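You operate a simulated robot arm through the tools that you are given. There is no shell and no other tool. Be economical: measure what you need, move in short steps, check, and stop when the job is done.

You are at the controls of a simulated robot arm. One attempt, no reset.

## Task
Scrub the green pan with the soapy yellow sponge, then dry it.
Fine: all grease off; dip the sponge in the orange pot's suds first; dry with the grey cloth; sponge and cloth go back where they lay. What is to be rubbed or washed off counts as gone when no trace of it is left.

Only the result counts: the job must be done as asked and must still hold three seconds after the hand-in. Knocking over, shifting, dropping, spilling or breaking anything else fails it. Flat cloth is picked up by pressing the open fingertips on it (5 to 10 N) and closing them slowly along it; thin cloth reads only 2 to 8 mm in the jaws.

## Robot
A 7-joint arm with a two-finger parallel gripper, fixed in place. Base frame: the origin is at the foot of the arm, x ahead of it, y to its left, z up; the work surface is at about z = 91. Readings come in cm, degrees, newtons and seconds.
With the tool pointing down near the work surface it reaches from about 24 to 68 cm from the base axis. Its first joint turns from -66.0 to 66.0 degrees. Payload 2.4 kg.
The tool frame sits at the grasp point between the pads (the TCP): z along the fingers, y along the line on which they close. The tips reach 3 cm beyond it. The gripper opens to 9.4 cm. The fingers are 2.8 cm wide and 1 cm thick; the gripper's body (5 by 9.6 cm) begins 5.5 cm behind the TCP.
Orientation is told as [roll, pitch, yaw] about the base's x, y, z axes, in that order, counted from this pose: with the fingers straight down and closing along the base's y, the tool's x points along the base's -x, its y along +y and its z along -z.

## Interface
- The arm moves only by the tool arm_command. Its argument "rows" is a list of rows, each a list of 3 entries, a list of its own where there are three numbers: the shift along the tool's x, y, z in cm, then the turn, a rotation vector about the tool's x, y, z in degrees, then the finger opening in cm, from 0 to 9.4. In form: [[[dx, dy, dz], [wx, wy, wz], hand], ...]. A call has 1 to 8 rows; each row is the pose to reach, as a shift and turn from the pose commanded when the call began, along the tool's axes at that moment. A row lasts 0.2 s, in which the tool goes at most 5 cm and 8.6 degrees; a call with a longer step from one row to the next is refused whole, and so is a gripper value outside its range. A pose out of reach is approached as far as the arm can. The call stops where the force on the tool passes 70 N (or 10 N more than at its start, if that is more) or the arm is blocked; 0.2 s more then pass. Each finger travels about 15.3 cm/s and halts on what it meets, pressing with about 38 N; the grip force reading is that of the motor and also rises with nothing between the fingers. The clock runs only during rows and for 0.2 s after the last one: add rows that repeat a pose to give the fingers time. It gives the time, the measured TCP pose, the force on the tool (base axes), the opening and the grip force at its end, in the units of the frame above (readings bear some noise), with the torque about the TCP (base axes, N m) and any sound that the robot's microphone picked up.
- Cameras (640 x 400 px; columns grow to the right, rows downward): "scene" is fixed at [2.89, 46.51, 144.91]; the picture's right is [-0.84, -0.55, 0.00], its down [-0.29, 0.44, -0.85] and it looks along [0.47, -0.71, -0.53] (base axes); focal length 355 px, centre (320, 200). "wrist" rides on the gripper at [7.6, 1.4, -10.2] in the tool frame; the picture's right is [-0.18, 0.98, 0.00], its down [-0.75, -0.14, -0.64] and it looks along [-0.63, -0.12, 0.77] (tool axes); focal length 243 px, centre (320, 200).
- camera(camera): a new picture of that camera. It takes no simulated time.
- probe_pixels(camera, pixels): for up to 12 pixels [column, row] of the newest picture of that camera ("zoom" is the newest enlarged one), the place [x, y, z] in the base frame of the surface seen there, good to about 0.2 cm. It takes no simulated time.
- enlarge(camera, box): a new picture of the part [left, top, right, bottom] of that camera's present view, enlarged. It takes no simulated time.
- close_job(): hands the job in; it is judged then, once.

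Work in short steps. Measure before you move; look again where a grasp or a placing could have gone wrong, and mend it. You have 80 turns and 46 pictures in all, those below and enlarged ones among them. Open the gripper and draw the arm clear of the work before you hand the job in, unless the task says otherwise; then end with one line.

The tools are called as a command line: name --argument value ..., lists and objects as JSON in quotes. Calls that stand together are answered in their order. arm_command: Moves the arm, as the interface text tells. Its arguments: {"type":"object","properties":{"rows":{"type":"array","items":{"type":"array"}}},"required":["rows"]} The other tools are called the same way: camera (camera) takes a picture; probe_pixels (camera, pixels) gives the place of the surface under pixels of a picture; enlarge (camera, box) takes an enlarged picture of a part of a camera's view; close_job () hands the job in.

At the start:

```text
clock: 0.0
ee_pos: [40.58, 7.7, 127.06]
tool_rot: [0.1, 0.0, 0.0]
force: [0.4, 0.2, 0.2]
moment: [-0.04, -0.02, 0.0]
opening: 9.42
gripper_force: 0.1
```

scene: 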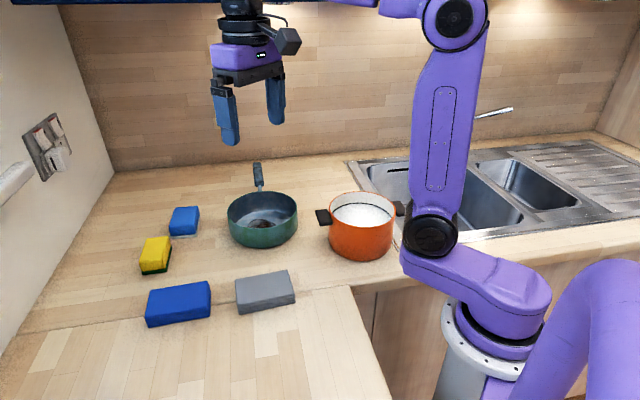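
wrist: 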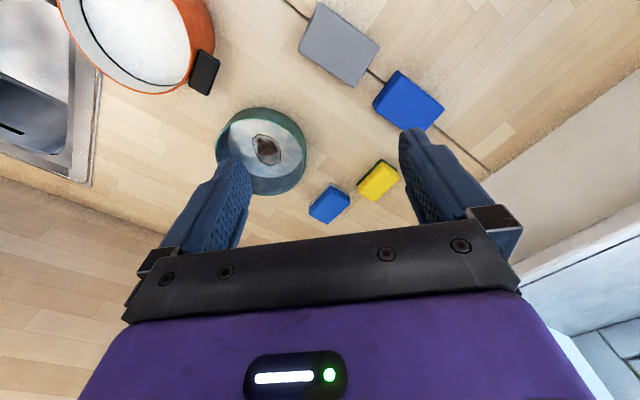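

The scene shows the yellow sponge near (156,254), pan near (262,220), pot near (362,225) and grey cloth near (265,290). I probe these points first.

probe_pixels --camera "scene" --pixels '[[147, 240], [168, 238], [143, 262], [167, 262], [262, 222], [262, 192], [230, 215], [297, 212], [265, 240], [258, 165], [362, 215], [362, 195]]'

probe_pixels --camera "scene" --pixels '[[237, 285], [287, 272], [294, 290], [240, 302], [240, 312], [295, 302], [330, 205], [395, 220], [322, 216], [400, 207], [362, 255], [262, 185]]'

enlarge --camera "scene" --box '[120, 150, 420, 340]'

enlarge --camera "wrist" --box '[180, 0, 460, 230]'

```text
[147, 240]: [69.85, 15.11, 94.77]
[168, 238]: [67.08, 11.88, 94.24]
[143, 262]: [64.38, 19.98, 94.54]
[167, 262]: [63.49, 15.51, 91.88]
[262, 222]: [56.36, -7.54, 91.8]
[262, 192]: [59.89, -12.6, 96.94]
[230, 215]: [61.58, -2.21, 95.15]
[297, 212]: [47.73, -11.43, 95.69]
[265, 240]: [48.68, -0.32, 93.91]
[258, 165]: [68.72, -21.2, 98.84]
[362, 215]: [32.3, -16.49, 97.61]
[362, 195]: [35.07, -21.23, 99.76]
```

```text
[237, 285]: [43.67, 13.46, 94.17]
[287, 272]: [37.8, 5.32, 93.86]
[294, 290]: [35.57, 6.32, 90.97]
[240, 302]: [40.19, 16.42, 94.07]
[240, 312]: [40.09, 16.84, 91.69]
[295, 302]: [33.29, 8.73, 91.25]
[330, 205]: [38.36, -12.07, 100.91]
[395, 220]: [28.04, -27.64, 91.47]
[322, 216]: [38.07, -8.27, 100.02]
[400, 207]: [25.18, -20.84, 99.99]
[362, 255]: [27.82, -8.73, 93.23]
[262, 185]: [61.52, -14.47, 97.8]
```

```text
2.11 times, centred on (270, 245) of scene
```

zoom: 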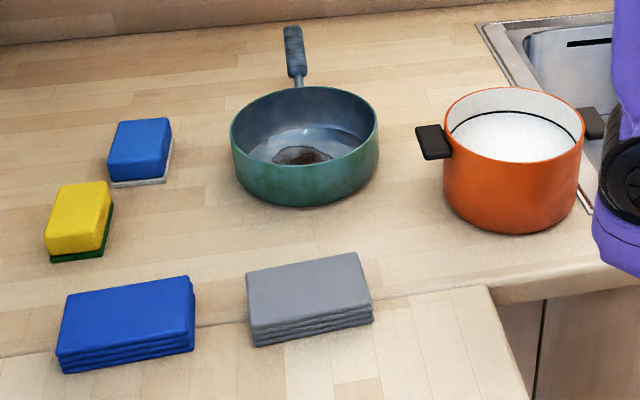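

```text
1.74 times, centred on (320, 115) of wrist
```

zoom: 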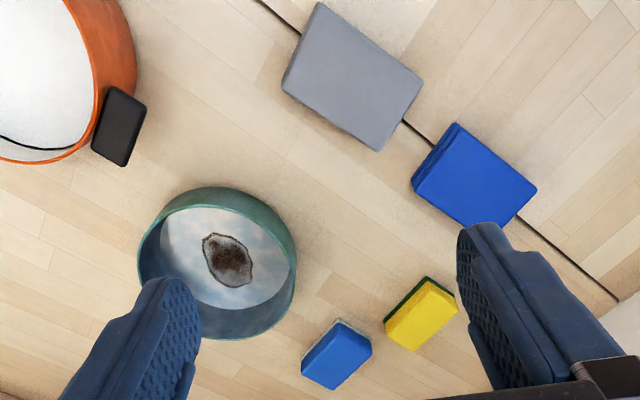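

I refine outlines using the wrist zoom: sponge corners near (426,283),(458,300),(413,346),(386,322), the cloth corners and the pan rim.

probe_pixels --camera "zoom" --pixels '[[426, 283], [456, 299], [413, 344], [388, 323], [421, 314], [320, 7], [420, 76], [379, 148], [285, 89], [350, 78], [398, 305], [425, 268]]'

probe_pixels --camera "zoom" --pixels '[[140, 255], [215, 190], [295, 255], [235, 335], [205, 245], [213, 235], [250, 270], [235, 286], [230, 260], [165, 240], [225, 305], [270, 240]]'

probe_pixels --camera "zoom" --pixels '[[60, 60], [20, 130], [97, 60], [80, 10], [5, 155], [120, 125], [340, 322], [370, 345], [332, 388], [304, 365], [455, 125], [415, 185]]'

```text
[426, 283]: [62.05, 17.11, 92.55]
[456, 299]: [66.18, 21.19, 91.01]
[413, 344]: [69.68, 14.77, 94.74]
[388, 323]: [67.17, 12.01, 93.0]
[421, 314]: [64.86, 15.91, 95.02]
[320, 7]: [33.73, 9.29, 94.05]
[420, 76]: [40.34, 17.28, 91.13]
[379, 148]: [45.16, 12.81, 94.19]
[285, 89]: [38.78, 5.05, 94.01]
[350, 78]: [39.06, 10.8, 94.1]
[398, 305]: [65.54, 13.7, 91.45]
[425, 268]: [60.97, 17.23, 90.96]
```

```text
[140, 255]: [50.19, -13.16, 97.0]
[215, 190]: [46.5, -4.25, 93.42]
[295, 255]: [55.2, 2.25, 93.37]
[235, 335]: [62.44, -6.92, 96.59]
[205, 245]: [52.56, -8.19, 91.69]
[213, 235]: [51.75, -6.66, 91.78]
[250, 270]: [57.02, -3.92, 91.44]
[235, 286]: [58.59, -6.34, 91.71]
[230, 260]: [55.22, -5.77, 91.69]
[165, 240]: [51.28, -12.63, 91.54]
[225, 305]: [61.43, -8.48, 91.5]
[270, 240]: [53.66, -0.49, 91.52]
```

```text
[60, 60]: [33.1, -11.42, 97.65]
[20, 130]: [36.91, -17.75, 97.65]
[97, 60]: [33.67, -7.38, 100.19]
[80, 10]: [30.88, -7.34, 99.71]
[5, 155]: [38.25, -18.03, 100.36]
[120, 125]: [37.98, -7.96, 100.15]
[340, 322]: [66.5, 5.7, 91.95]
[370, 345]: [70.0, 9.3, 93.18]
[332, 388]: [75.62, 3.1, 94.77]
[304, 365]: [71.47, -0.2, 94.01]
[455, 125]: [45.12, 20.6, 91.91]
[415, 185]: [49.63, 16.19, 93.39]
```

The sponge sits at about (66,16), top z 95, with its long axis near -45°. The pan floor is at z 91.5 around (54.5,-6), and the pot's suds are at z 97.7 near (31.6,-14.5). I move above the sponge, turned to close on its short side.

arm_command --rows '[[[-3.1, 1.04, 2.4], [0, 0, 5.5], 7.5], [[-6.2, 2.08, 4.8], [0, 0, 11], 7.5], [[-9.3, 3.1, 7.2], [0, 0, 16.5], 7.5], [[-12.4, 4.1, 9.6], [0, 0, 22], 7.5], [[-15.5, 5.2, 12], [0, 0, 27.5], 7.5], [[-18.6, 6.2, 14.4], [0, 0, 33], 7.5], [[-21.7, 7.2, 16.8], [0, 0, 38.5], 7.5], [[-25, 8.3, 19.2], [0, 0, 44], 7.5]]'

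camera --camera "wrist"

enlarge --camera "scene" --box '[80, 140, 280, 300]'

```text
clock: 1.8
ee_pos: [65.24, 16.18, 107.72]
tool_rot: [0.0, 0.0, -44.2]
force: [0.3, 1.5, 0.0]
moment: [0.0, 0.0, 0.01]
opening: 7.52
gripper_force: 0.1
```

```text
41 pictures are left
```

wrist: 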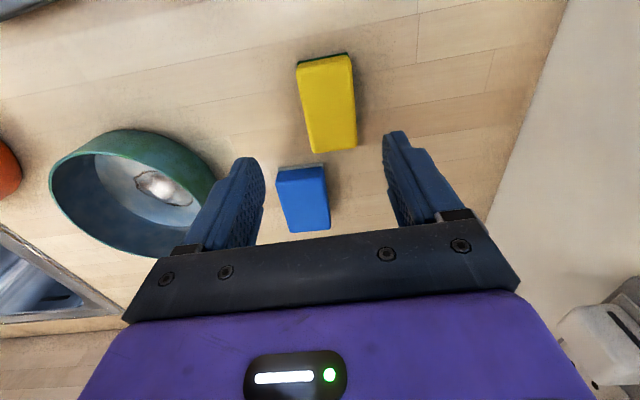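

```text
2.50 times, centred on (180, 220) of scene
```

zoom: 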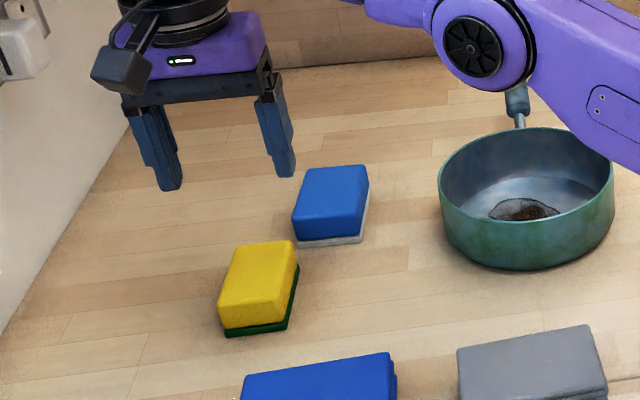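

The sponge appears upright at (326,103) right under the TCP. I probe its corners for an exact placement.

probe_pixels --camera "wrist" --pixels '[[299, 70], [348, 58], [355, 144], [313, 149], [326, 104], [323, 55], [335, 147], [307, 110], [351, 100], [325, 52]]'

```text
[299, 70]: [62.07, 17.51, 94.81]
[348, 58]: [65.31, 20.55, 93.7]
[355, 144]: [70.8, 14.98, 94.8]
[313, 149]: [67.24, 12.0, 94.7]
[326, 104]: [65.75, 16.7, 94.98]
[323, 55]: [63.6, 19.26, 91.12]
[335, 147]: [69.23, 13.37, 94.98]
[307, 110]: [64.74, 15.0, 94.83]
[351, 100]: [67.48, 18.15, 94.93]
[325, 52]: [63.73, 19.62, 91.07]
```

Sponge centre is about (66.2,16.3). I shift 0.6 cm sideways and go down to TCP z≈95.6.

arm_command --rows '[[[0, 0.6, 3], [0, 0, 0], 7.5], [[0, 0.6, 6], [0, 0, 0], 7.5], [[0, 0.6, 9], [0, 0, 0], 7.5], [[0, 0.6, 11], [0, 0, 0], 7.5], [[0, 0.6, 12.2], [0, 0, 0], 7.5], [[0, 0.6, 12.2], [0, 0, 0], 7.5]]'

camera --camera "wrist"

```text
clock: 3.2
ee_pos: [65.88, 16.29, 95.44]
tool_rot: [0.0, 0.0, -44.0]
force: [-0.3, 0.1, 0.1]
moment: [-0.02, 0.01, 0.01]
opening: 7.51
gripper_force: 0.1
```

```text
39 pictures are left
```

wrist: 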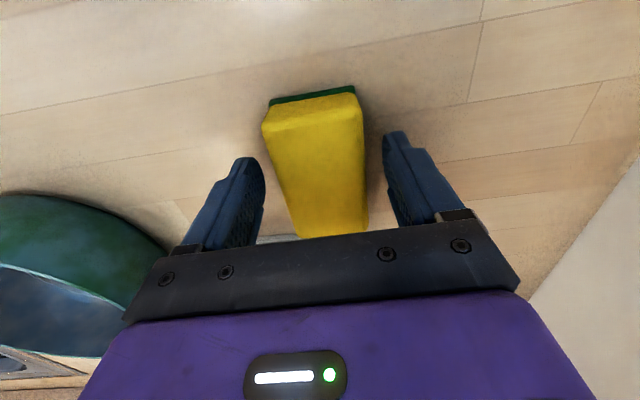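

The sponge lies between the fingers, aligned. I close on it slowly.

arm_command --rows '[[[0, 0, 0], [0, 0, 0], 6], [[0, 0, 0], [0, 0, 0], 5], [[0, 0, 0], [0, 0, 0], 4], [[0, 0, 0], [0, 0, 0], 3.4], [[0, 0, 0], [0, 0, 0], 3.4]]'

```text
clock: 4.4
ee_pos: [65.98, 16.38, 95.53]
tool_rot: [0.0, 0.0, -44.0]
force: [-0.2, -0.6, -0.4]
moment: [0.03, 0.01, 0.02]
opening: 4.86
gripper_force: 38.3
```

Holding at 4.86 cm with 38 N. I lift and travel toward the pot.

arm_command --rows '[[[0, 0, -2], [0, 0, 0], 3.4], [[0, 0, -6], [0, 0, 0], 3.4], [[0, 0, -10.5], [0, 0, 0], 3.4], [[0.25, -4, -13], [0, 0, 0], 3.4], [[0.5, -8.5, -14], [0, 0, 0], 3.4], [[0.9, -13, -14], [0, 0, 0], 3.4], [[1.2, -17.5, -14], [0, 0, 0], 3.4], [[1.5, -22, -14], [0, 0, 0], 3.4]]'

arm_command --rows '[[[0.3, -4.5, 0], [0, 0, 0], 3.4], [[0.6, -9, 0], [0, 0, 0], 3.4], [[0.9, -13.5, 0], [0, 0, 0], 3.4], [[1.2, -18, 0], [0, 0, 0], 3.4], [[1.5, -22.3, 0], [0, 0, 0], 3.4], [[1.7, -24.2, 0], [0, 0, 0], 3.4], [[1.7, -24.2, 0], [0, 0, 0], 3.4]]'

camera --camera "wrist"

camera --camera "scene"

```text
clock: 6.2
ee_pos: [49.53, 1.67, 109.51]
tool_rot: [0.0, -0.1, -43.9]
force: [-0.7, 0.0, 0.2]
moment: [0.0, 0.04, 0.03]
opening: 4.83
gripper_force: 38.0
```

```text
clock: 7.8
ee_pos: [31.55, -14.87, 109.55]
tool_rot: [0.0, 0.0, -44.0]
force: [-0.7, -0.1, -0.1]
moment: [0.02, -0.04, -0.01]
opening: 4.86
gripper_force: 37.5
```

```text
38 pictures are left
```

wrist: 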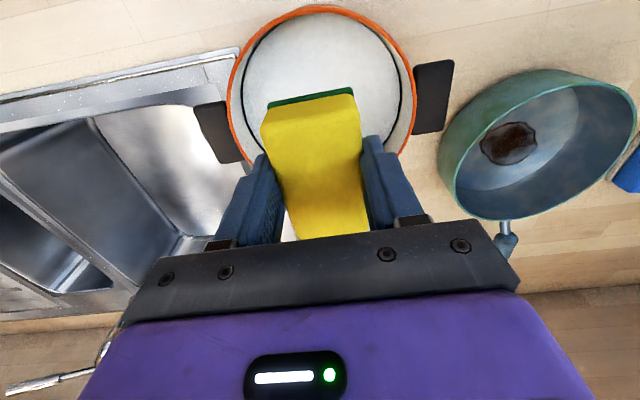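

```text
37 pictures are left
```

scene: 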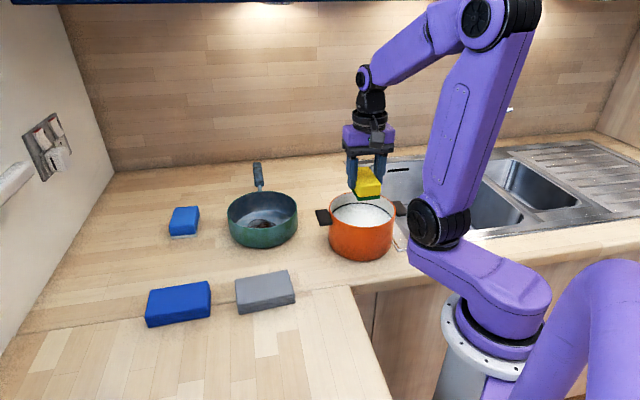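

The sponge is above the pot. I probe the rim at (320,9), (232,95), (412,95), (244,150) to centre it.

probe_pixels --camera "wrist" --pixels '[[320, 9], [231, 95], [411, 95], [242, 150], [408, 145], [265, 25], [378, 25], [300, 60], [250, 120], [380, 80], [432, 95], [215, 130]]'

```text
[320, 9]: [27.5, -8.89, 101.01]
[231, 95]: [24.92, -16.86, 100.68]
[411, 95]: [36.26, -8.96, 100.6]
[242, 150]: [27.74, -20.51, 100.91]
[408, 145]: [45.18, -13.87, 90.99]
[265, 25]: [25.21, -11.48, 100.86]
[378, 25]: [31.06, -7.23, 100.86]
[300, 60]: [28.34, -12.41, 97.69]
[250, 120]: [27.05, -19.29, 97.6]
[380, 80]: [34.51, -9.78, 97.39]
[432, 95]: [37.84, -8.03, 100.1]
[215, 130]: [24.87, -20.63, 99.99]
```

Pot centre is about (31.8,-14.5), with suds at 97.6. I centre the sponge and dip it slowly until its bottom is about 2 cm deep.

arm_command --rows '[[[0.1, 0.4, 2], [0, 0, 0], 3.4], [[0.1, 0.4, 4], [0, 0, 0], 3.4], [[0.1, 0.4, 6], [0, 0, 0], 3.4], [[0.1, 0.4, 7.5], [0, 0, 0], 3.4], [[0.1, 0.4, 8.5], [0, 0, 0], 3.4], [[0.1, 0.4, 9.5], [0, 0, 0], 3.4], [[0.1, 0.4, 9.5], [0, 0, 0], 3.4], [[0.1, 0.4, 9.5], [0, 0, 0], 3.4]]'

enlarge --camera "scene" --box '[290, 100, 450, 280]'

```text
clock: 9.6
ee_pos: [31.71, -14.25, 99.94]
tool_rot: [0.0, 0.0, -44.1]
force: [-0.8, -0.1, -0.7]
moment: [-0.05, -0.02, -0.03]
opening: 4.88
gripper_force: 37.9
```

```text
2.22 times, centred on (370, 190) of scene
```

zoom: 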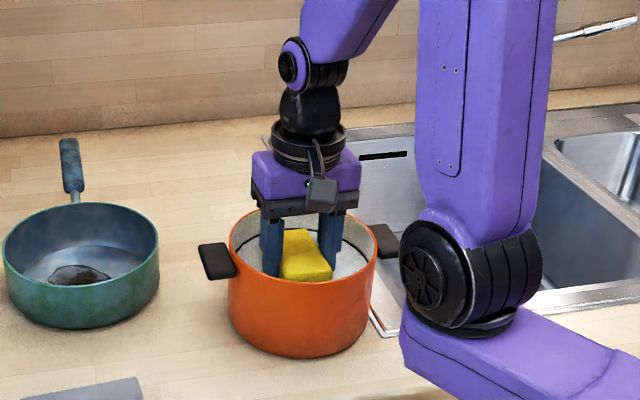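

The sponge is in the suds. I raise it and hold it over the pot a moment to drip.

arm_command --rows '[[[0, 0, -1], [0, 0, 0], 3.4], [[0, 0, -3], [0, 0, 0], 3.4], [[0, 0, -6], [0, 0, 0], 3.4], [[0, 0, -9.5], [0, 0, 0], 3.4], [[0, 0, -9.5], [0, 0, 0], 3.4], [[0, 0, -9.5], [0, 0, 0], 3.4], [[0, 0, -9.5], [0, 0, 0], 3.4], [[0, 0, -9.5], [0, 0, 0], 3.4]]'

camera --camera "wrist"

```text
clock: 11.4
ee_pos: [31.91, -14.28, 109.57]
tool_rot: [-0.1, 0.0, -44.0]
force: [0.7, 0.5, -0.4]
moment: [0.04, -0.02, -0.02]
opening: 4.86
gripper_force: 37.3
```

```text
35 pictures are left
```

wrist: 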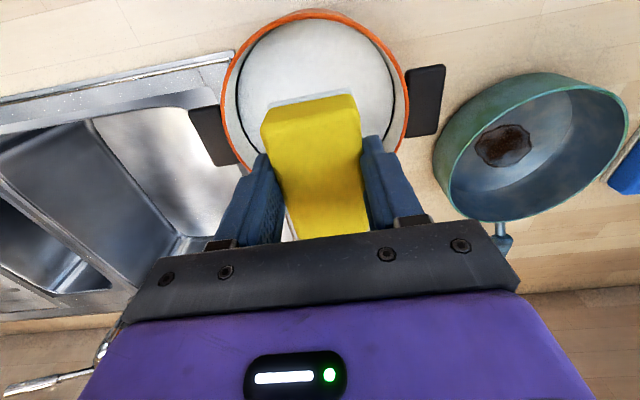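

White suds show under the sponge at (310,100). I probe the pan rim and grease from here before moving over it.

probe_pixels --camera "wrist" --pixels '[[540, 75], [626, 130], [520, 218], [450, 210], [600, 90], [590, 185], [477, 146], [533, 140], [508, 124], [505, 166], [505, 145], [545, 160]]'

```text
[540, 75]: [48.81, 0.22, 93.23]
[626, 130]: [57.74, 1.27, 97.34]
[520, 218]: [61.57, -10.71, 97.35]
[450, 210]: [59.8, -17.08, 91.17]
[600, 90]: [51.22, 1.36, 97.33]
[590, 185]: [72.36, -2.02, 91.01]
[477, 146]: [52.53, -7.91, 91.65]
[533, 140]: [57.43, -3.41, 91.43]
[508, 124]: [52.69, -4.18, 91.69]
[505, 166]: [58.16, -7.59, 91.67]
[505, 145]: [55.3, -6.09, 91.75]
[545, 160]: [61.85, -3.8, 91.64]
```

Pan centre is about (54.6,-5.9), R≈8, and the grease is within about 3.5 cm of (55.2,-5.9). I move over the pan and part way down.

arm_command --rows '[[[-1.75, 3.65, 0], [0, 0, 0], 3.4], [[-3.5, 7.3, 0], [0, 0, 0], 3.4], [[-5.25, 10.9, 0], [0, 0, 0], 3.4], [[-7, 14.5, 0], [0, 0, 0], 3.4], [[-8.75, 18.2, 0], [0, 0, 0], 3.4], [[-10.5, 21.8, 0], [0, 0, 0], 3.4], [[-10.5, 21.8, 4], [0, 0, 0], 3.4], [[-10.5, 21.8, 8], [0, 0, 0], 3.4]]'

camera --camera "wrist"

```text
clock: 13.2
ee_pos: [54.43, -5.79, 101.63]
tool_rot: [0.0, 0.0, -44.0]
force: [0.1, 0.3, 0.4]
moment: [-0.04, 0.0, -0.03]
opening: 4.83
gripper_force: 38.1
```

```text
34 pictures are left
```

wrist: 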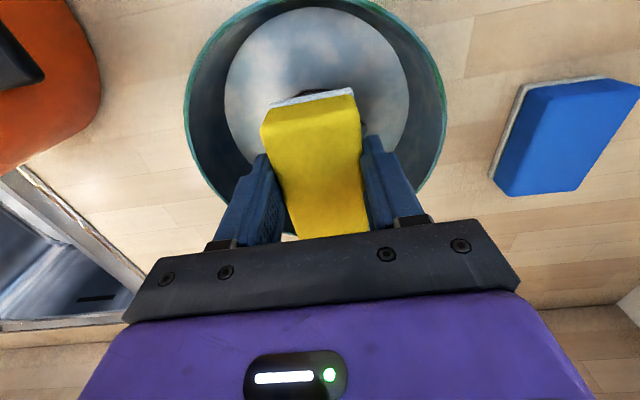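

Centred in the pan. I lower gently and watch the force for contact near TCP z≈96.

arm_command --rows '[[[0, 0, 2], [0, 0, 0], 3.4], [[0, 0, 4], [0, 0, 0], 3.4], [[0, 0, 5], [0, 0, 0], 3.4], [[0, 0, 5.4], [0, 0, 0], 3.4], [[0, 0, 5.6], [0, 0, 0], 3.4], [[0, 0, 5.6], [0, 0, 0], 3.4]]'

```text
clock: 14.6
ee_pos: [54.42, -5.88, 96.09]
tool_rot: [0.1, -0.1, -43.9]
force: [-0.4, -0.6, -0.1]
moment: [0.02, 0.02, -0.02]
opening: 4.85
gripper_force: 37.9
```

No contact yet at z 96.09, so I creep down further.

arm_command --rows '[[[0, 0, 0.1], [0, 0, 0], 3.4], [[0, 0, 0.2], [0, 0, 0], 3.4], [[0, 0, 0.2], [0, 0, 0], 3.4]]'

arm_command --rows '[[[0, 0, 0.1], [0, 0, 0], 3.4], [[0, 0, 0.15], [0, 0, 0], 3.4], [[0, 0, 0.15], [0, 0, 0], 3.4]]'

```text
clock: 15.4
ee_pos: [54.5, -5.83, 95.93]
tool_rot: [0.1, 0.0, -44.0]
force: [-4.9, 0.7, 22.4]
moment: [-0.03, 0.21, 0.03]
opening: 4.85
gripper_force: 38.0
```

```text
clock: 16.2
ee_pos: [54.59, -5.8, 95.94]
tool_rot: [0.3, -0.2, -44.0]
force: [-4.4, -0.3, 41.9]
moment: [0.03, 0.54, -0.01]
opening: 4.85
gripper_force: 37.3
```

Contact is firm at 42 N. I ease off by 0.25 cm and check the force with a short stroke.

arm_command --rows '[[[0, 0, -0.25], [0, 0, 0], 3.4], [[0, 0.8, -0.25], [0, 0, 0], 3.4], [[0, 1.6, -0.25], [0, 0, 0], 3.4], [[0, 1.6, -0.25], [0, 0, 0], 3.4]]'

enlarge --camera "scene" --box '[180, 100, 340, 280]'

```text
clock: 17.2
ee_pos: [55.52, -4.71, 95.95]
tool_rot: [-0.2, 0.1, -43.8]
force: [-3.1, -3.9, 16.9]
moment: [-0.15, 0.22, 0.01]
opening: 4.84
gripper_force: 38.1
```

```text
2.22 times, centred on (260, 190) of scene
```

zoom: 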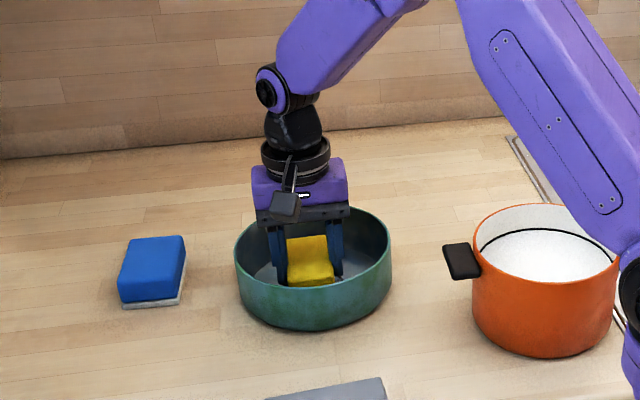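

About 17 N down with moderate drag, so I scrub across the spot in strokes.

arm_command --rows '[[[0, 1.0, 0], [0, 0, 0], 3.4], [[0, -0.4, 0], [0, 0, 0], 3.4], [[0, -1.8, 0], [0, 0, 0], 3.4], [[0, -3.2, 0], [0, 0, 0], 3.4], [[0, -3.9, 0], [0, 0, 0], 3.4], [[-1.3, -3.6, 0], [0, 0, 0], 3.4], [[-1.3, -2.2, 0], [0, 0, 0], 3.4], [[-1.3, -0.8, 0], [0, 0, 0], 3.4]]'

arm_command --rows '[[[0, 1.3, 0], [0, 0, 0], 3.4], [[1.3, 1.6, 0], [0, 0, 0], 3.4], [[2.5, 1.6, 0], [0, 0, 0], 3.4], [[2.5, 0.2, 0], [0, 0, 0], 3.4], [[2.5, -1.2, 0], [0, 0, 0], 3.4], [[2.5, -2.6, 0], [0, 0, 0], 3.4], [[1.3, -2.6, 0], [0, 0, 0], 3.4], [[1.3, -1.0, 0], [0, 0, 0], 3.4]]'

```text
clock: 19.0
ee_pos: [55.95, -6.12, 95.93]
tool_rot: [-0.1, -0.1, -43.8]
force: [0.8, 0.2, 0.7]
moment: [-0.02, 0.02, 0.0]
opening: 4.85
gripper_force: 38.1
```

```text
clock: 20.8
ee_pos: [54.3, -6.2, 95.82]
tool_rot: [0.0, 0.0, -44.0]
force: [-2.9, -3.8, 7.4]
moment: [-0.08, 0.19, 0.03]
opening: 4.83
gripper_force: 37.4
```

Contact got light, so I press 0.1 cm more and run a second set of strokes.

arm_command --rows '[[[0, 0, 0.1], [0, 0, 0], 3.4], [[0, 1.4, 0.1], [0, 0, 0], 3.4], [[0, 2.8, 0.1], [0, 0, 0], 3.4], [[-1.0, 2.8, 0.1], [0, 0, 0], 3.4], [[-1.0, 1.4, 0.1], [0, 0, 0], 3.4], [[-1.0, 0, 0.1], [0, 0, 0], 3.4], [[-1.0, -1.4, 0.1], [0, 0, 0], 3.4], [[-1.0, -2.2, 0.1], [0, 0, 0], 3.4]]'

arm_command --rows '[[[-1.0, 0, 0], [0, 0, 0], 3.4], [[-1.0, 1.4, 0], [0, 0, 0], 3.4], [[-1.0, 2.8, 0], [0, 0, 0], 3.4], [[-1.0, 4.2, 0], [0, 0, 0], 3.4], [[-1.0, 5, 0], [0, 0, 0], 3.4], [[0, 5, 0], [0, 0, 0], 3.4], [[0, 3.6, 0], [0, 0, 0], 3.4], [[0, 2.2, 0], [0, 0, 0], 3.4]]'

arm_command --rows '[[[0, 0, -3], [0, 0, 0], 3.4], [[0, 0, -7], [0, 0, 0], 3.4], [[4, 0, -11], [0, 0, 0], 3.4], [[8, 0, -12], [0, 0, 0], 3.4], [[9, 0, -12], [0, 0, 0], 3.4], [[9, 0, -12], [0, 0, 0], 3.4]]'

enlarge --camera "scene" --box '[200, 140, 330, 270]'

camera --camera "wrist"

```text
clock: 22.6
ee_pos: [53.52, -8.32, 95.83]
tool_rot: [0.1, -0.3, -43.9]
force: [8.7, 7.0, 24.6]
moment: [0.2, -0.33, 0.01]
opening: 4.84
gripper_force: 37.8
```

```text
clock: 24.4
ee_pos: [55.12, -6.46, 95.63]
tool_rot: [0.1, -0.2, -44.0]
force: [4.6, 7.2, 18.4]
moment: [0.21, -0.13, 0.04]
opening: 4.85
gripper_force: 38.2
```

```text
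refused: row 3 steps farther than a row can; nothing moved
```

```text
3.08 times, centred on (265, 205) of scene
```

zoom: 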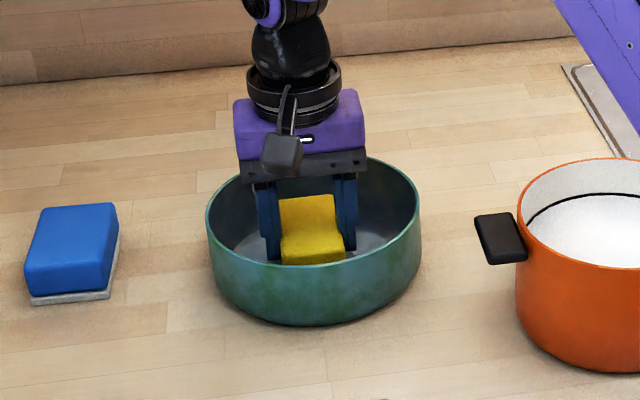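

```text
31 pictures are left
```

wrist: 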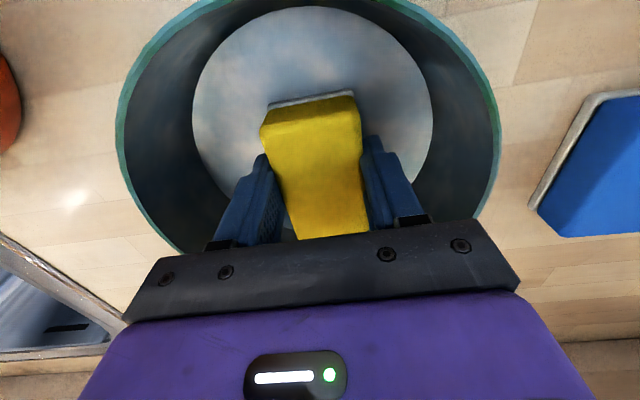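

The floor looks cleaner around the sponge. I lift straight up 13 cm so the scene camera can see the pan floor.

arm_command --rows '[[[0, 0, -2], [0, 0, 0], 3.4], [[0, 0, -6], [0, 0, 0], 3.4], [[0, 0, -10], [0, 0, 0], 3.4], [[0, 0, -13], [0, 0, 0], 3.4], [[0, 0, -13], [0, 0, 0], 3.4]]'

enlarge --camera "scene" --box '[200, 140, 330, 270]'

camera --camera "wrist"

```text
clock: 25.6
ee_pos: [55.1, -6.74, 108.67]
tool_rot: [0.0, -0.1, -44.0]
force: [0.4, 0.0, -0.3]
moment: [0.01, 0.02, -0.01]
opening: 4.85
gripper_force: 38.2
```

```text
3.08 times, centred on (265, 205) of scene
```

zoom: 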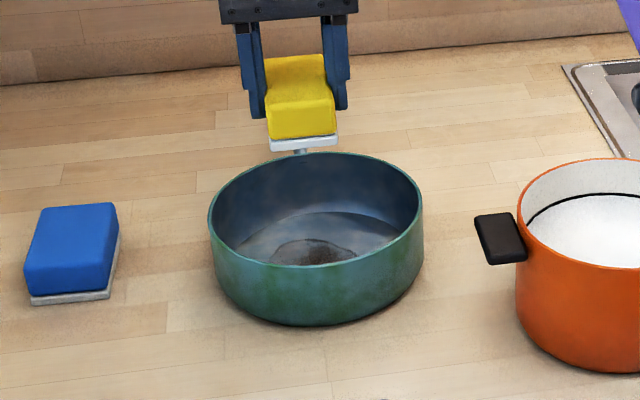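

```text
29 pictures are left
```

wrist: 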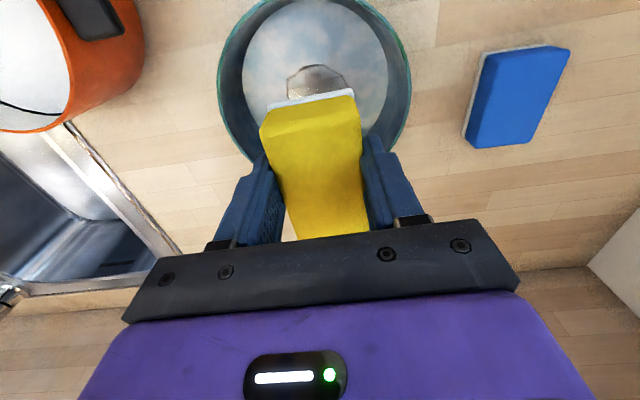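

The grease is fainter but still there at zoom (310,252). I measure it again, plus the rim, to aim the next strokes.

probe_pixels --camera "zoom" --pixels '[[267, 251], [357, 255], [310, 240], [310, 258], [212, 225], [419, 215], [315, 155], [315, 266], [240, 180], [390, 178]]'

probe_pixels --camera "wrist" --pixels '[[286, 85], [300, 67], [320, 65], [348, 85], [317, 80], [290, 97], [352, 95], [222, 80], [408, 80], [262, 5]]'

```text
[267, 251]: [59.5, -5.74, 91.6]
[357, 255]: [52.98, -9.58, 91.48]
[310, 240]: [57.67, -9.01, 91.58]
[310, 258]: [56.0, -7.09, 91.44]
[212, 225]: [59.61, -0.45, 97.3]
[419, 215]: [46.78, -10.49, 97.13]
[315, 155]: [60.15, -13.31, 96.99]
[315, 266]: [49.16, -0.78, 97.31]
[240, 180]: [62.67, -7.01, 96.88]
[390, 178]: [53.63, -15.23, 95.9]
```

```text
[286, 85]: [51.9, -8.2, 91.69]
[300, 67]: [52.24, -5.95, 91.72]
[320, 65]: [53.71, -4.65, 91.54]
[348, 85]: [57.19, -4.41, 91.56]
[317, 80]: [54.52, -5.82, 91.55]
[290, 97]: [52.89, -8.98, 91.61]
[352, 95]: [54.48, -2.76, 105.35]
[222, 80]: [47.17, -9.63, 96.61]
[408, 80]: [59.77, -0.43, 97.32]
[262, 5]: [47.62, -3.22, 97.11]
```

The residue is centred near (55.6,-6.8) and the pan has crept about 0.8 cm, so I'll use lighter pressure and more strokes. I go down again.

arm_command --rows '[[[-0.2, 0.4, 4], [0, 0, 0], 3.4], [[-0.2, 0.4, 8], [0, 0, 0], 3.4], [[-0.2, 0.4, 11], [0, 0, 0], 3.4], [[-0.2, 0.4, 12.4], [0, 0, 0], 3.4], [[-0.2, 0.4, 12.8], [0, 0, 0], 3.4], [[-0.2, 0.4, 12.9], [0, 0, 0], 3.4], [[-0.2, 0.4, 12.9], [0, 0, 0], 3.4]]'

```text
clock: 27.2
ee_pos: [55.61, -6.43, 95.89]
tool_rot: [0.0, -0.1, -44.0]
force: [-0.6, -0.6, -0.3]
moment: [-0.01, -0.03, 0.0]
opening: 4.85
gripper_force: 38.2
```

arm_command --rows '[[[0, 0, 0.1], [0, 0, 0], 3.4], [[0, 0, 0.18], [0, 0, 0], 3.4], [[0, 0, 0.18], [0, 0, 0], 3.4]]'

```text
clock: 28.0
ee_pos: [55.45, -6.46, 95.71]
tool_rot: [0.1, -0.2, -44.0]
force: [-1.5, -1.9, 17.2]
moment: [0.01, 0.24, -0.03]
opening: 4.86
gripper_force: 38.1
```

17 N here; I ease 0.05 cm and scrub with shorter, symmetric strokes at three offsets.

arm_command --rows '[[[0, 1.3, -0.05], [0, 0, 0], 3.4], [[0, -0.2, -0.05], [0, 0, 0], 3.4], [[0, -1.7, -0.05], [0, 0, 0], 3.4], [[0, -2.5, -0.05], [0, 0, 0], 3.4], [[0, -1, -0.05], [0, 0, 0], 3.4], [[0, 0.5, -0.05], [0, 0, 0], 3.4], [[0, 1.5, -0.05], [0, 0, 0], 3.4], [[0, 0, -0.05], [0, 0, 0], 3.4]]'

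arm_command --rows '[[[-1.2, -1.3, 0], [0, 0, 0], 3.4], [[-1.2, -2.3, 0], [0, 0, 0], 3.4], [[-1.2, -0.8, 0], [0, 0, 0], 3.4], [[-1.2, 0.7, 0], [0, 0, 0], 3.4], [[-1.2, 1.5, 0], [0, 0, 0], 3.4], [[0, 1.5, 0], [0, 0, 0], 3.4], [[1.2, 1.3, 0], [0, 0, 0], 3.4], [[1.2, -0.2, 0], [0, 0, 0], 3.4]]'

arm_command --rows '[[[0, -1.3, 0], [0, 0, 0], 3.4], [[0, -2.3, 0], [0, 0, 0], 3.4], [[0, -0.8, 0], [0, 0, 0], 3.4], [[0, 0.7, 0], [0, 0, 0], 3.4], [[0, 1.7, 0], [0, 0, 0], 3.4], [[-1.2, 1.6, 0], [0, 0, 0], 3.4], [[-1.2, 0.2, 0], [0, 0, 0], 3.4], [[-1.2, -1, 0], [0, 0, 0], 3.4]]'

```text
clock: 29.8
ee_pos: [55.53, -6.26, 95.85]
tool_rot: [0.2, 0.0, -43.8]
force: [3.5, 5.5, 10.9]
moment: [0.18, -0.13, 0.08]
opening: 4.85
gripper_force: 38.0
```

```text
clock: 31.6
ee_pos: [54.49, -5.49, 95.68]
tool_rot: [0.2, 0.1, -43.8]
force: [3.0, 8.0, 14.1]
moment: [0.01, -0.42, 0.13]
opening: 4.83
gripper_force: 37.9
```

```text
clock: 33.4
ee_pos: [54.77, -7.3, 95.75]
tool_rot: [0.1, -0.2, -43.9]
force: [2.8, 2.8, 5.6]
moment: [0.2, -0.01, -0.09]
opening: 4.85
gripper_force: 38.3
```

Forces stay light (6–14 N). I run another set and then lift to look.

arm_command --rows '[[[0, 1.3, 0.05], [0, 0, 0], 3.4], [[0, 2.7, 0.05], [0, 0, 0], 3.4], [[-1, 2.7, 0.05], [0, 0, 0], 3.4], [[-1, 1.2, 0.05], [0, 0, 0], 3.4], [[-1, -0.3, 0.05], [0, 0, 0], 3.4], [[-1, -1.5, 0.05], [0, 0, 0], 3.4], [[0.5, -1.5, 0.05], [0, 0, 0], 3.4], [[0.5, 0, 0.05], [0, 0, 0], 3.4]]'

arm_command --rows '[[[0, 1.3, 0], [0, 0, 0], 3.4], [[0, 2.5, 0], [0, 0, 0], 3.4], [[-1, 2.5, 0], [0, 0, 0], 3.4], [[-1, 1.2, 0], [0, 0, 0], 3.4], [[-1, -0.3, 0], [0, 0, 0], 3.4], [[-1, -1.3, 0], [0, 0, 0], 3.4], [[-1, 0.2, 0], [0, 0, 0], 3.4], [[-1, 0.8, 0], [0, 0, 0], 3.4]]'

arm_command --rows '[[[0, 0, -2], [0, 0, 0], 3.4], [[0, 0, -6], [0, 0, 0], 3.4], [[0, 0, -10], [0, 0, 0], 3.4], [[0, 0, -13], [0, 0, 0], 3.4], [[0, 0, -13], [0, 0, 0], 3.4]]'

enlarge --camera "scene" --box '[220, 180, 310, 250]'

camera --camera "wrist"

```text
clock: 35.2
ee_pos: [54.24, -7.3, 95.78]
tool_rot: [-0.1, 0.0, -44.0]
force: [-5.2, -8.0, 21.9]
moment: [-0.32, 0.1, -0.01]
opening: 4.84
gripper_force: 38.1
```

```text
clock: 37.0
ee_pos: [55.52, -7.27, 95.75]
tool_rot: [0.0, 0.1, -44.0]
force: [-3.9, -5.2, 11.5]
moment: [-0.19, 0.14, 0.01]
opening: 4.86
gripper_force: 37.5
```

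```text
clock: 38.2
ee_pos: [55.31, -7.34, 108.95]
tool_rot: [0.0, 0.0, -44.0]
force: [0.4, 0.3, 0.1]
moment: [0.0, -0.01, 0.0]
opening: 4.83
gripper_force: 37.6
```

```text
5.71 times, centred on (265, 215) of scene
```

zoom: 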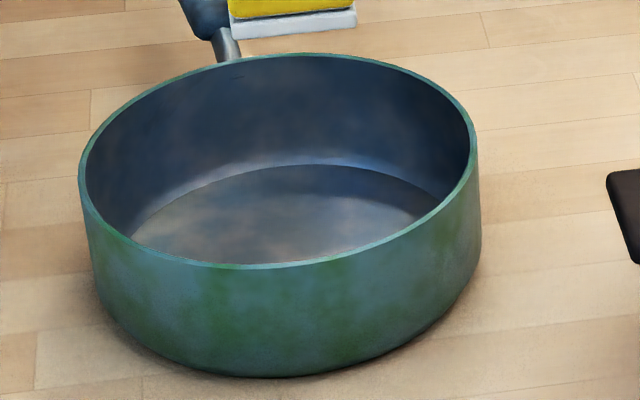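

```text
27 pictures are left
```

wrist: 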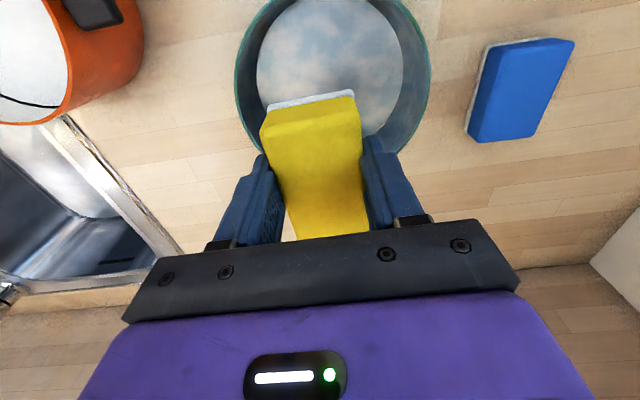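

No grease is visible in the part I can see (zoom 260–420, 210–250). I carry the sponge back above its place and look at the whole pan floor from there.

arm_command --rows '[[[1.4, 4.0, 0], [0, 0, 0], 3.4], [[2.9, 8.1, 0], [0, 0, 0], 3.4], [[4.4, 12.2, 0], [0, 0, 0], 3.4], [[5.8, 16.3, 0], [0, 0, 0], 3.4], [[7.3, 20.4, 0], [0, 0, 0], 3.4], [[8.8, 24.5, 0], [0, 0, 0], 3.4], [[8.8, 24.5, 0], [0, 0, 0], 3.4]]'

camera --camera "wrist"

enlarge --camera "scene" --box '[120, 140, 300, 280]'

```text
clock: 39.8
ee_pos: [65.25, 15.98, 108.43]
tool_rot: [-0.2, -0.1, -43.9]
force: [0.5, -0.6, 0.3]
moment: [0.0, 0.02, -0.01]
opening: 4.82
gripper_force: 37.9
out of reach, approached as far as the arm can: row 6, 7
```

```text
26 pictures are left
```

wrist: 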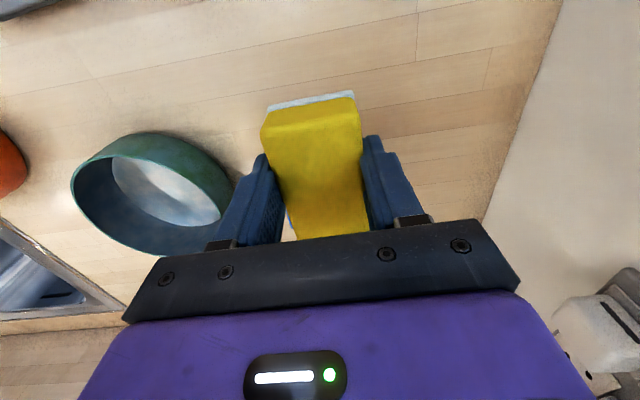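

```text
2.86 times, centred on (210, 210) of scene
```

zoom: 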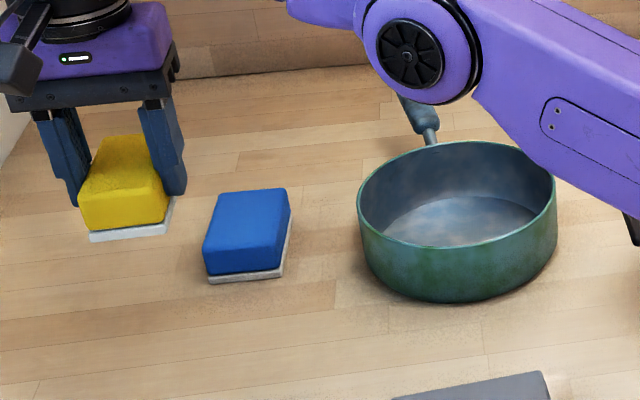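

The floor looks clean from here, so I zoom on the wrist view of the pan at (150,190) to confirm.

enlarge --camera "wrist" --box '[60, 120, 250, 260]'

```text
2.86 times, centred on (155, 190) of wrist
```

zoom: 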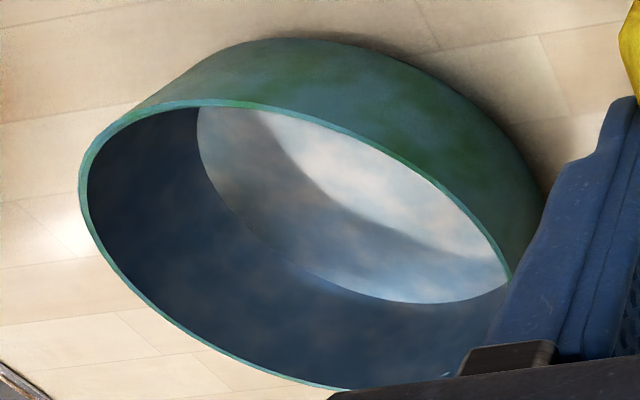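

The pan floor is clean. I lower the sponge onto its original spot, stopping just above the counter to check position.

arm_command --rows '[[[0, 0, 4], [0, 0, 0], 3.4], [[0, 0, 8], [0, 0, 0], 3.4], [[0, 0, 11], [0, 0, 0], 3.4], [[0, 0, 12], [0, 0, 0], 3.4], [[0, 0, 12], [0, 0, 0], 3.4]]'

```text
clock: 41.0
ee_pos: [65.27, 15.89, 96.31]
tool_rot: [-0.1, 0.1, -43.9]
force: [0.1, 0.3, -0.4]
moment: [0.02, -0.02, 0.03]
opening: 4.88
gripper_force: 37.9
```

I correct by (+0.7,+0.5) cm and lower gently to contact.

arm_command --rows '[[[-0.17, 0.85, 0.2], [0, 0, 0], 3.4], [[-0.17, 0.85, 0.6], [0, 0, 0], 3.4], [[-0.17, 0.85, 0.9], [0, 0, 0], 3.4], [[-0.17, 0.85, 1.0], [0, 0, 0], 3.4], [[-0.17, 0.85, 1.0], [0, 0, 0], 3.4]]'

```text
clock: 42.2
ee_pos: [66.0, 16.4, 95.49]
tool_rot: [0.1, 0.0, -44.1]
force: [0.3, 0.4, -0.2]
moment: [0.02, 0.01, 0.02]
opening: 4.85
gripper_force: 37.7
```

arm_command --rows '[[[0, 0, 0.1], [0, 0, 0], 3.4], [[0, 0, 0.2], [0, 0, 0], 3.4], [[0, 0, 0.2], [0, 0, 0], 3.4]]'

```text
clock: 43.0
ee_pos: [65.98, 16.25, 95.26]
tool_rot: [0.0, 0.0, -44.1]
force: [0.4, -0.5, -0.2]
moment: [0.02, 0.01, -0.01]
opening: 4.85
gripper_force: 37.7
```

Still no contact at 95.26, so I creep another 0.15 cm.

arm_command --rows '[[[0, 0.1, 0.08], [0, 0, 0], 3.4], [[0, 0.1, 0.15], [0, 0, 0], 3.4], [[0, 0.1, 0.15], [0, 0, 0], 3.4]]'

```text
clock: 43.8
ee_pos: [66.1, 16.42, 95.29]
tool_rot: [0.0, 0.0, -44.0]
force: [-3.6, -2.1, 9.1]
moment: [-0.12, 0.2, -0.02]
opening: 4.82
gripper_force: 37.7
```

Contact at 9 N. I release and rise.

arm_command --rows '[[[0, 0, -0.05], [0, 0, 0], 4.9], [[0, 0, -0.05], [0, 0, 0], 5.5], [[0, 0, -0.05], [0, 0, 0], 6.5], [[0, 0, -0.05], [0, 0, 0], 7.5], [[0, 0, -2], [0, 0, 0], 7.5], [[0, 0, -6], [0, 0, 0], 7.5], [[0, 0, -10], [0, 0, 0], 7.5], [[0, 0, -13], [0, 0, 0], 7.5]]'

camera --camera "wrist"

```text
clock: 45.6
ee_pos: [65.54, 16.17, 107.22]
tool_rot: [0.0, -0.1, -44.1]
force: [0.2, -0.1, -0.6]
moment: [0.01, -0.02, 0.02]
opening: 7.51
gripper_force: 0.0
out of reach, approached as far as the arm can: row 8
```

```text
23 pictures are left
```

wrist: 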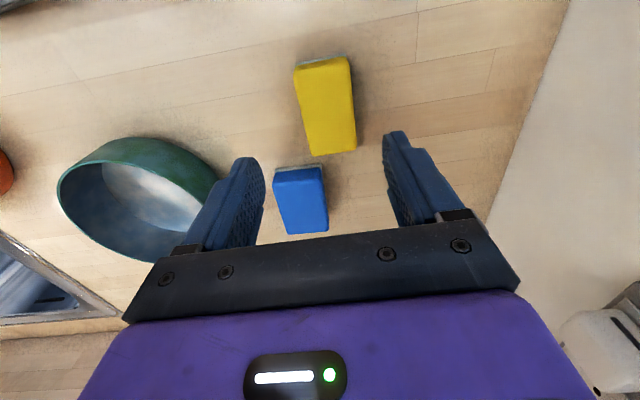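

The sponge is back at its spot. Next is the grey cloth, a 10×6.6 cm folded pad centred at (39.4,11) with its short axis at about -40°. I move over it while turning to yaw +50.

arm_command --rows '[[[1.9, -2.8, 0], [0, 0, -8.5], 9.4], [[3.8, -5.5, 0], [0, 0, -17], 9.4], [[5.7, -8.3, 0], [0, 0, -25.5], 9.4], [[7.6, -11, 0], [0, 0, -34], 9.4], [[9.5, -13.8, 0], [0, 0, -42.5], 9.4], [[11.4, -16.6, 0], [0, 0, -51], 9.4], [[13.3, -19.3, 0], [0, 0, -59.5], 9.4], [[15.2, -22.1, 0], [0, 0, -68], 9.4]]'

arm_command --rows '[[[0, 0, 0], [0, 0, -8.5], 9.4], [[0, 0, 0], [0, 0, -17], 9.4], [[0, 0, 0], [0, 0, -25.5], 9.4], [[0, 0, 0], [0, 0, -26], 9.4]]'

camera --camera "wrist"

```text
clock: 47.4
ee_pos: [39.09, 11.18, 106.95]
tool_rot: [0.1, 0.0, 24.2]
force: [-0.2, 0.3, -0.4]
moment: [-0.01, 0.01, 0.0]
opening: 9.39
gripper_force: 0.0
```

```text
clock: 48.4
ee_pos: [39.17, 11.02, 106.96]
tool_rot: [0.0, 0.1, 50.2]
force: [0.3, 0.3, 0.1]
moment: [0.0, 0.01, -0.03]
opening: 9.4
gripper_force: 0.1
```

```text
22 pictures are left
```

wrist: 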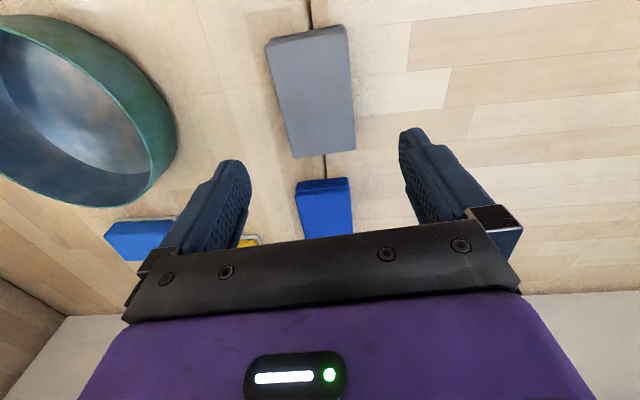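

The pad spans from (265,42) to (355,150), roughly aligned. I probe its corners.

probe_pixels --camera "wrist" --pixels '[[268, 44], [345, 28], [354, 146], [293, 154], [311, 95], [281, 100], [349, 85], [324, 150], [306, 36]]'

```text
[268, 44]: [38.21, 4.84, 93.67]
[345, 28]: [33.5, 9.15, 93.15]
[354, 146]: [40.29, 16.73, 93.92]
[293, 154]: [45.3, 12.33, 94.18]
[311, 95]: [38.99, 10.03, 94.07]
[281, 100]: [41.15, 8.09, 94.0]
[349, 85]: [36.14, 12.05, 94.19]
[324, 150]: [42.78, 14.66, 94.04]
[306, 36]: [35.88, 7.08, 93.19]
```

Centre is about (39.3,10.8), with yaw about 48 needed. I descend around it to TCP z≈95.2 with the fingers fully open.

arm_command --rows '[[[0, -0.2, 3], [0, 0, 2], 9.4], [[0, -0.2, 7], [0, 0, 2], 9.4], [[0, -0.2, 10], [0, 0, 2], 9.4], [[0, -0.2, 11.3], [0, 0, 2], 9.4], [[0, -0.2, 11.8], [0, 0, 2], 9.4], [[0, -0.2, 11.8], [0, 0, 2], 9.4]]'

camera --camera "wrist"

```text
clock: 49.8
ee_pos: [39.35, 10.76, 95.3]
tool_rot: [0.0, 0.0, 48.0]
force: [0.6, -0.6, 0.0]
moment: [0.03, 0.01, -0.02]
opening: 9.41
gripper_force: 0.0
```

```text
21 pictures are left
```

wrist: 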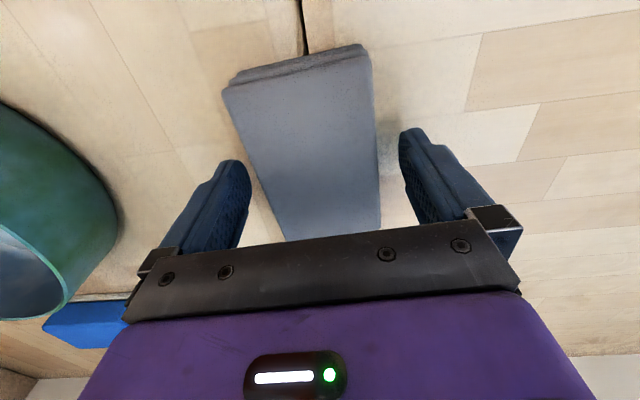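

The pad sits between the fingers, so I close slowly.

arm_command --rows '[[[0, 0, 0], [0, 0, 0], 8.2], [[0, 0, 0], [0, 0, 0], 7.2], [[0, 0, 0], [0, 0, 0], 6.4], [[0, 0, 0], [0, 0, 0], 5.6], [[0, 0, 0], [0, 0, 0], 5], [[0, 0, 0], [0, 0, 0], 5]]'

```text
clock: 51.2
ee_pos: [39.4, 10.82, 95.34]
tool_rot: [0.0, -0.1, 48.1]
force: [0.9, 0.8, 0.7]
moment: [0.0, -0.03, 0.01]
opening: 6.89
gripper_force: 38.1
```

Gripped at 6.89 cm. I lift and check.

arm_command --rows '[[[0, 0, -1], [0, 0, 0], 5], [[0, 0, -4], [0, 0, 0], 5], [[0, 0, -8], [0, 0, 0], 5], [[0, 0, -12], [0, 0, 0], 5], [[0, 0, -12], [0, 0, 0], 5]]'

camera --camera "wrist"

camera --camera "scene"

```text
clock: 52.4
ee_pos: [39.26, 11.01, 107.2]
tool_rot: [0.0, 0.0, 48.0]
force: [-0.6, 0.1, -0.9]
moment: [0.03, 0.0, -0.02]
opening: 6.89
gripper_force: 37.8
```

```text
20 pictures are left
```

wrist: 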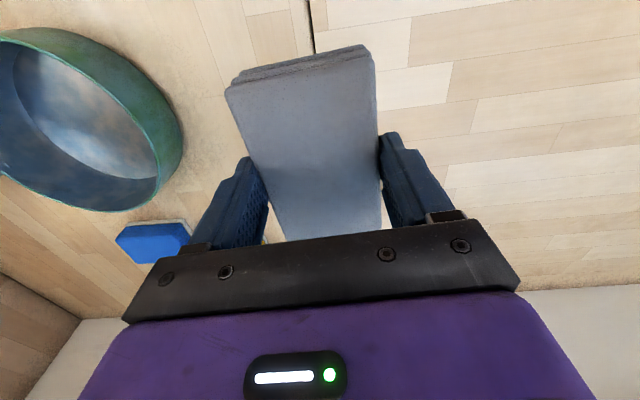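

```text
19 pictures are left
```

scene: 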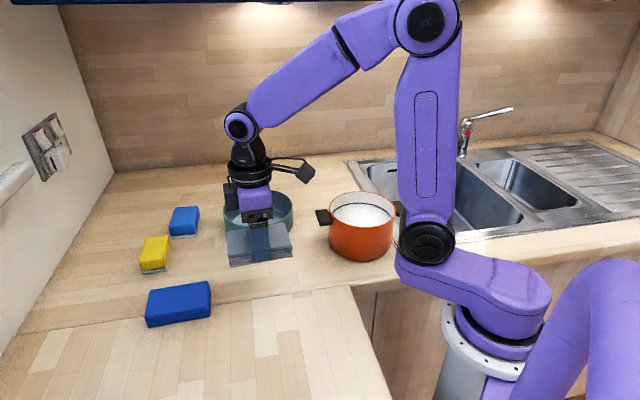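

The pad is held whole. I probe the pan rim in the wrist view at (100,60), (155,150) and others to recentre.

probe_pixels --camera "wrist" --pixels '[[40, 42], [90, 62], [135, 100], [158, 145], [155, 180], [120, 208], [70, 203], [20, 187], [80, 110], [20, 80], [145, 165]]'

```text
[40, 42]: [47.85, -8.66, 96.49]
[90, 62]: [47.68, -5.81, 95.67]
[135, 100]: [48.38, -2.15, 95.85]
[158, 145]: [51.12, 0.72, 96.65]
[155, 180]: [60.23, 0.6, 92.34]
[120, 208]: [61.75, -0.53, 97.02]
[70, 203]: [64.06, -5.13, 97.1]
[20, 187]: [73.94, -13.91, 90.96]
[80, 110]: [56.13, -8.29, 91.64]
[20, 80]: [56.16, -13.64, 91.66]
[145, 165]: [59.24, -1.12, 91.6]
```

Pan centre is now about (55.8,-6.3). I carry the cloth over it.

arm_command --rows '[[[0.3, -4, 0], [0, 0, 0], 5], [[0.6, -8, 0], [0, 0, 0], 5], [[0.9, -12, 0], [0, 0, 0], 5], [[1.2, -16, 0], [0, 0, 0], 5], [[1.5, -20, 0], [0, 0, 0], 5], [[1.8, -23.8, 0], [0, 0, 0], 5], [[1.8, -23.8, 3], [0, 0, 0], 5], [[1.8, -23.8, 5], [0, 0, 0], 5]]'

camera --camera "wrist"

```text
clock: 54.2
ee_pos: [56.0, -6.2, 102.32]
tool_rot: [0.0, 0.0, 48.0]
force: [-0.6, 0.3, -1.3]
moment: [0.01, 0.0, 0.01]
opening: 6.86
gripper_force: 38.3
```

```text
18 pictures are left
```

wrist: 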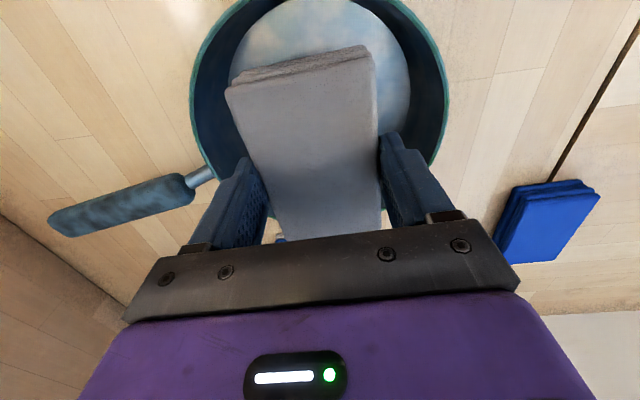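

I check the rim centre here with (192,100), (446,95), (245,10), (395,8) before lowering.

probe_pixels --camera "wrist" --pixels '[[193, 100], [445, 95], [240, 12], [400, 10], [203, 150], [440, 140], [250, 60], [408, 100], [425, 40], [205, 60]]'

```text
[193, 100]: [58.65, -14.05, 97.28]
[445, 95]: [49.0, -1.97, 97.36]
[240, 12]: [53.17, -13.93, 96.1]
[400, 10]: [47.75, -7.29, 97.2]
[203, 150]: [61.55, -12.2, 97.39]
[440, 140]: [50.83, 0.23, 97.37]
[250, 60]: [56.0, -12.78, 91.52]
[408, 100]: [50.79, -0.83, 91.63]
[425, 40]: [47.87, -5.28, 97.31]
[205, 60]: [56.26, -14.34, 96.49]
```

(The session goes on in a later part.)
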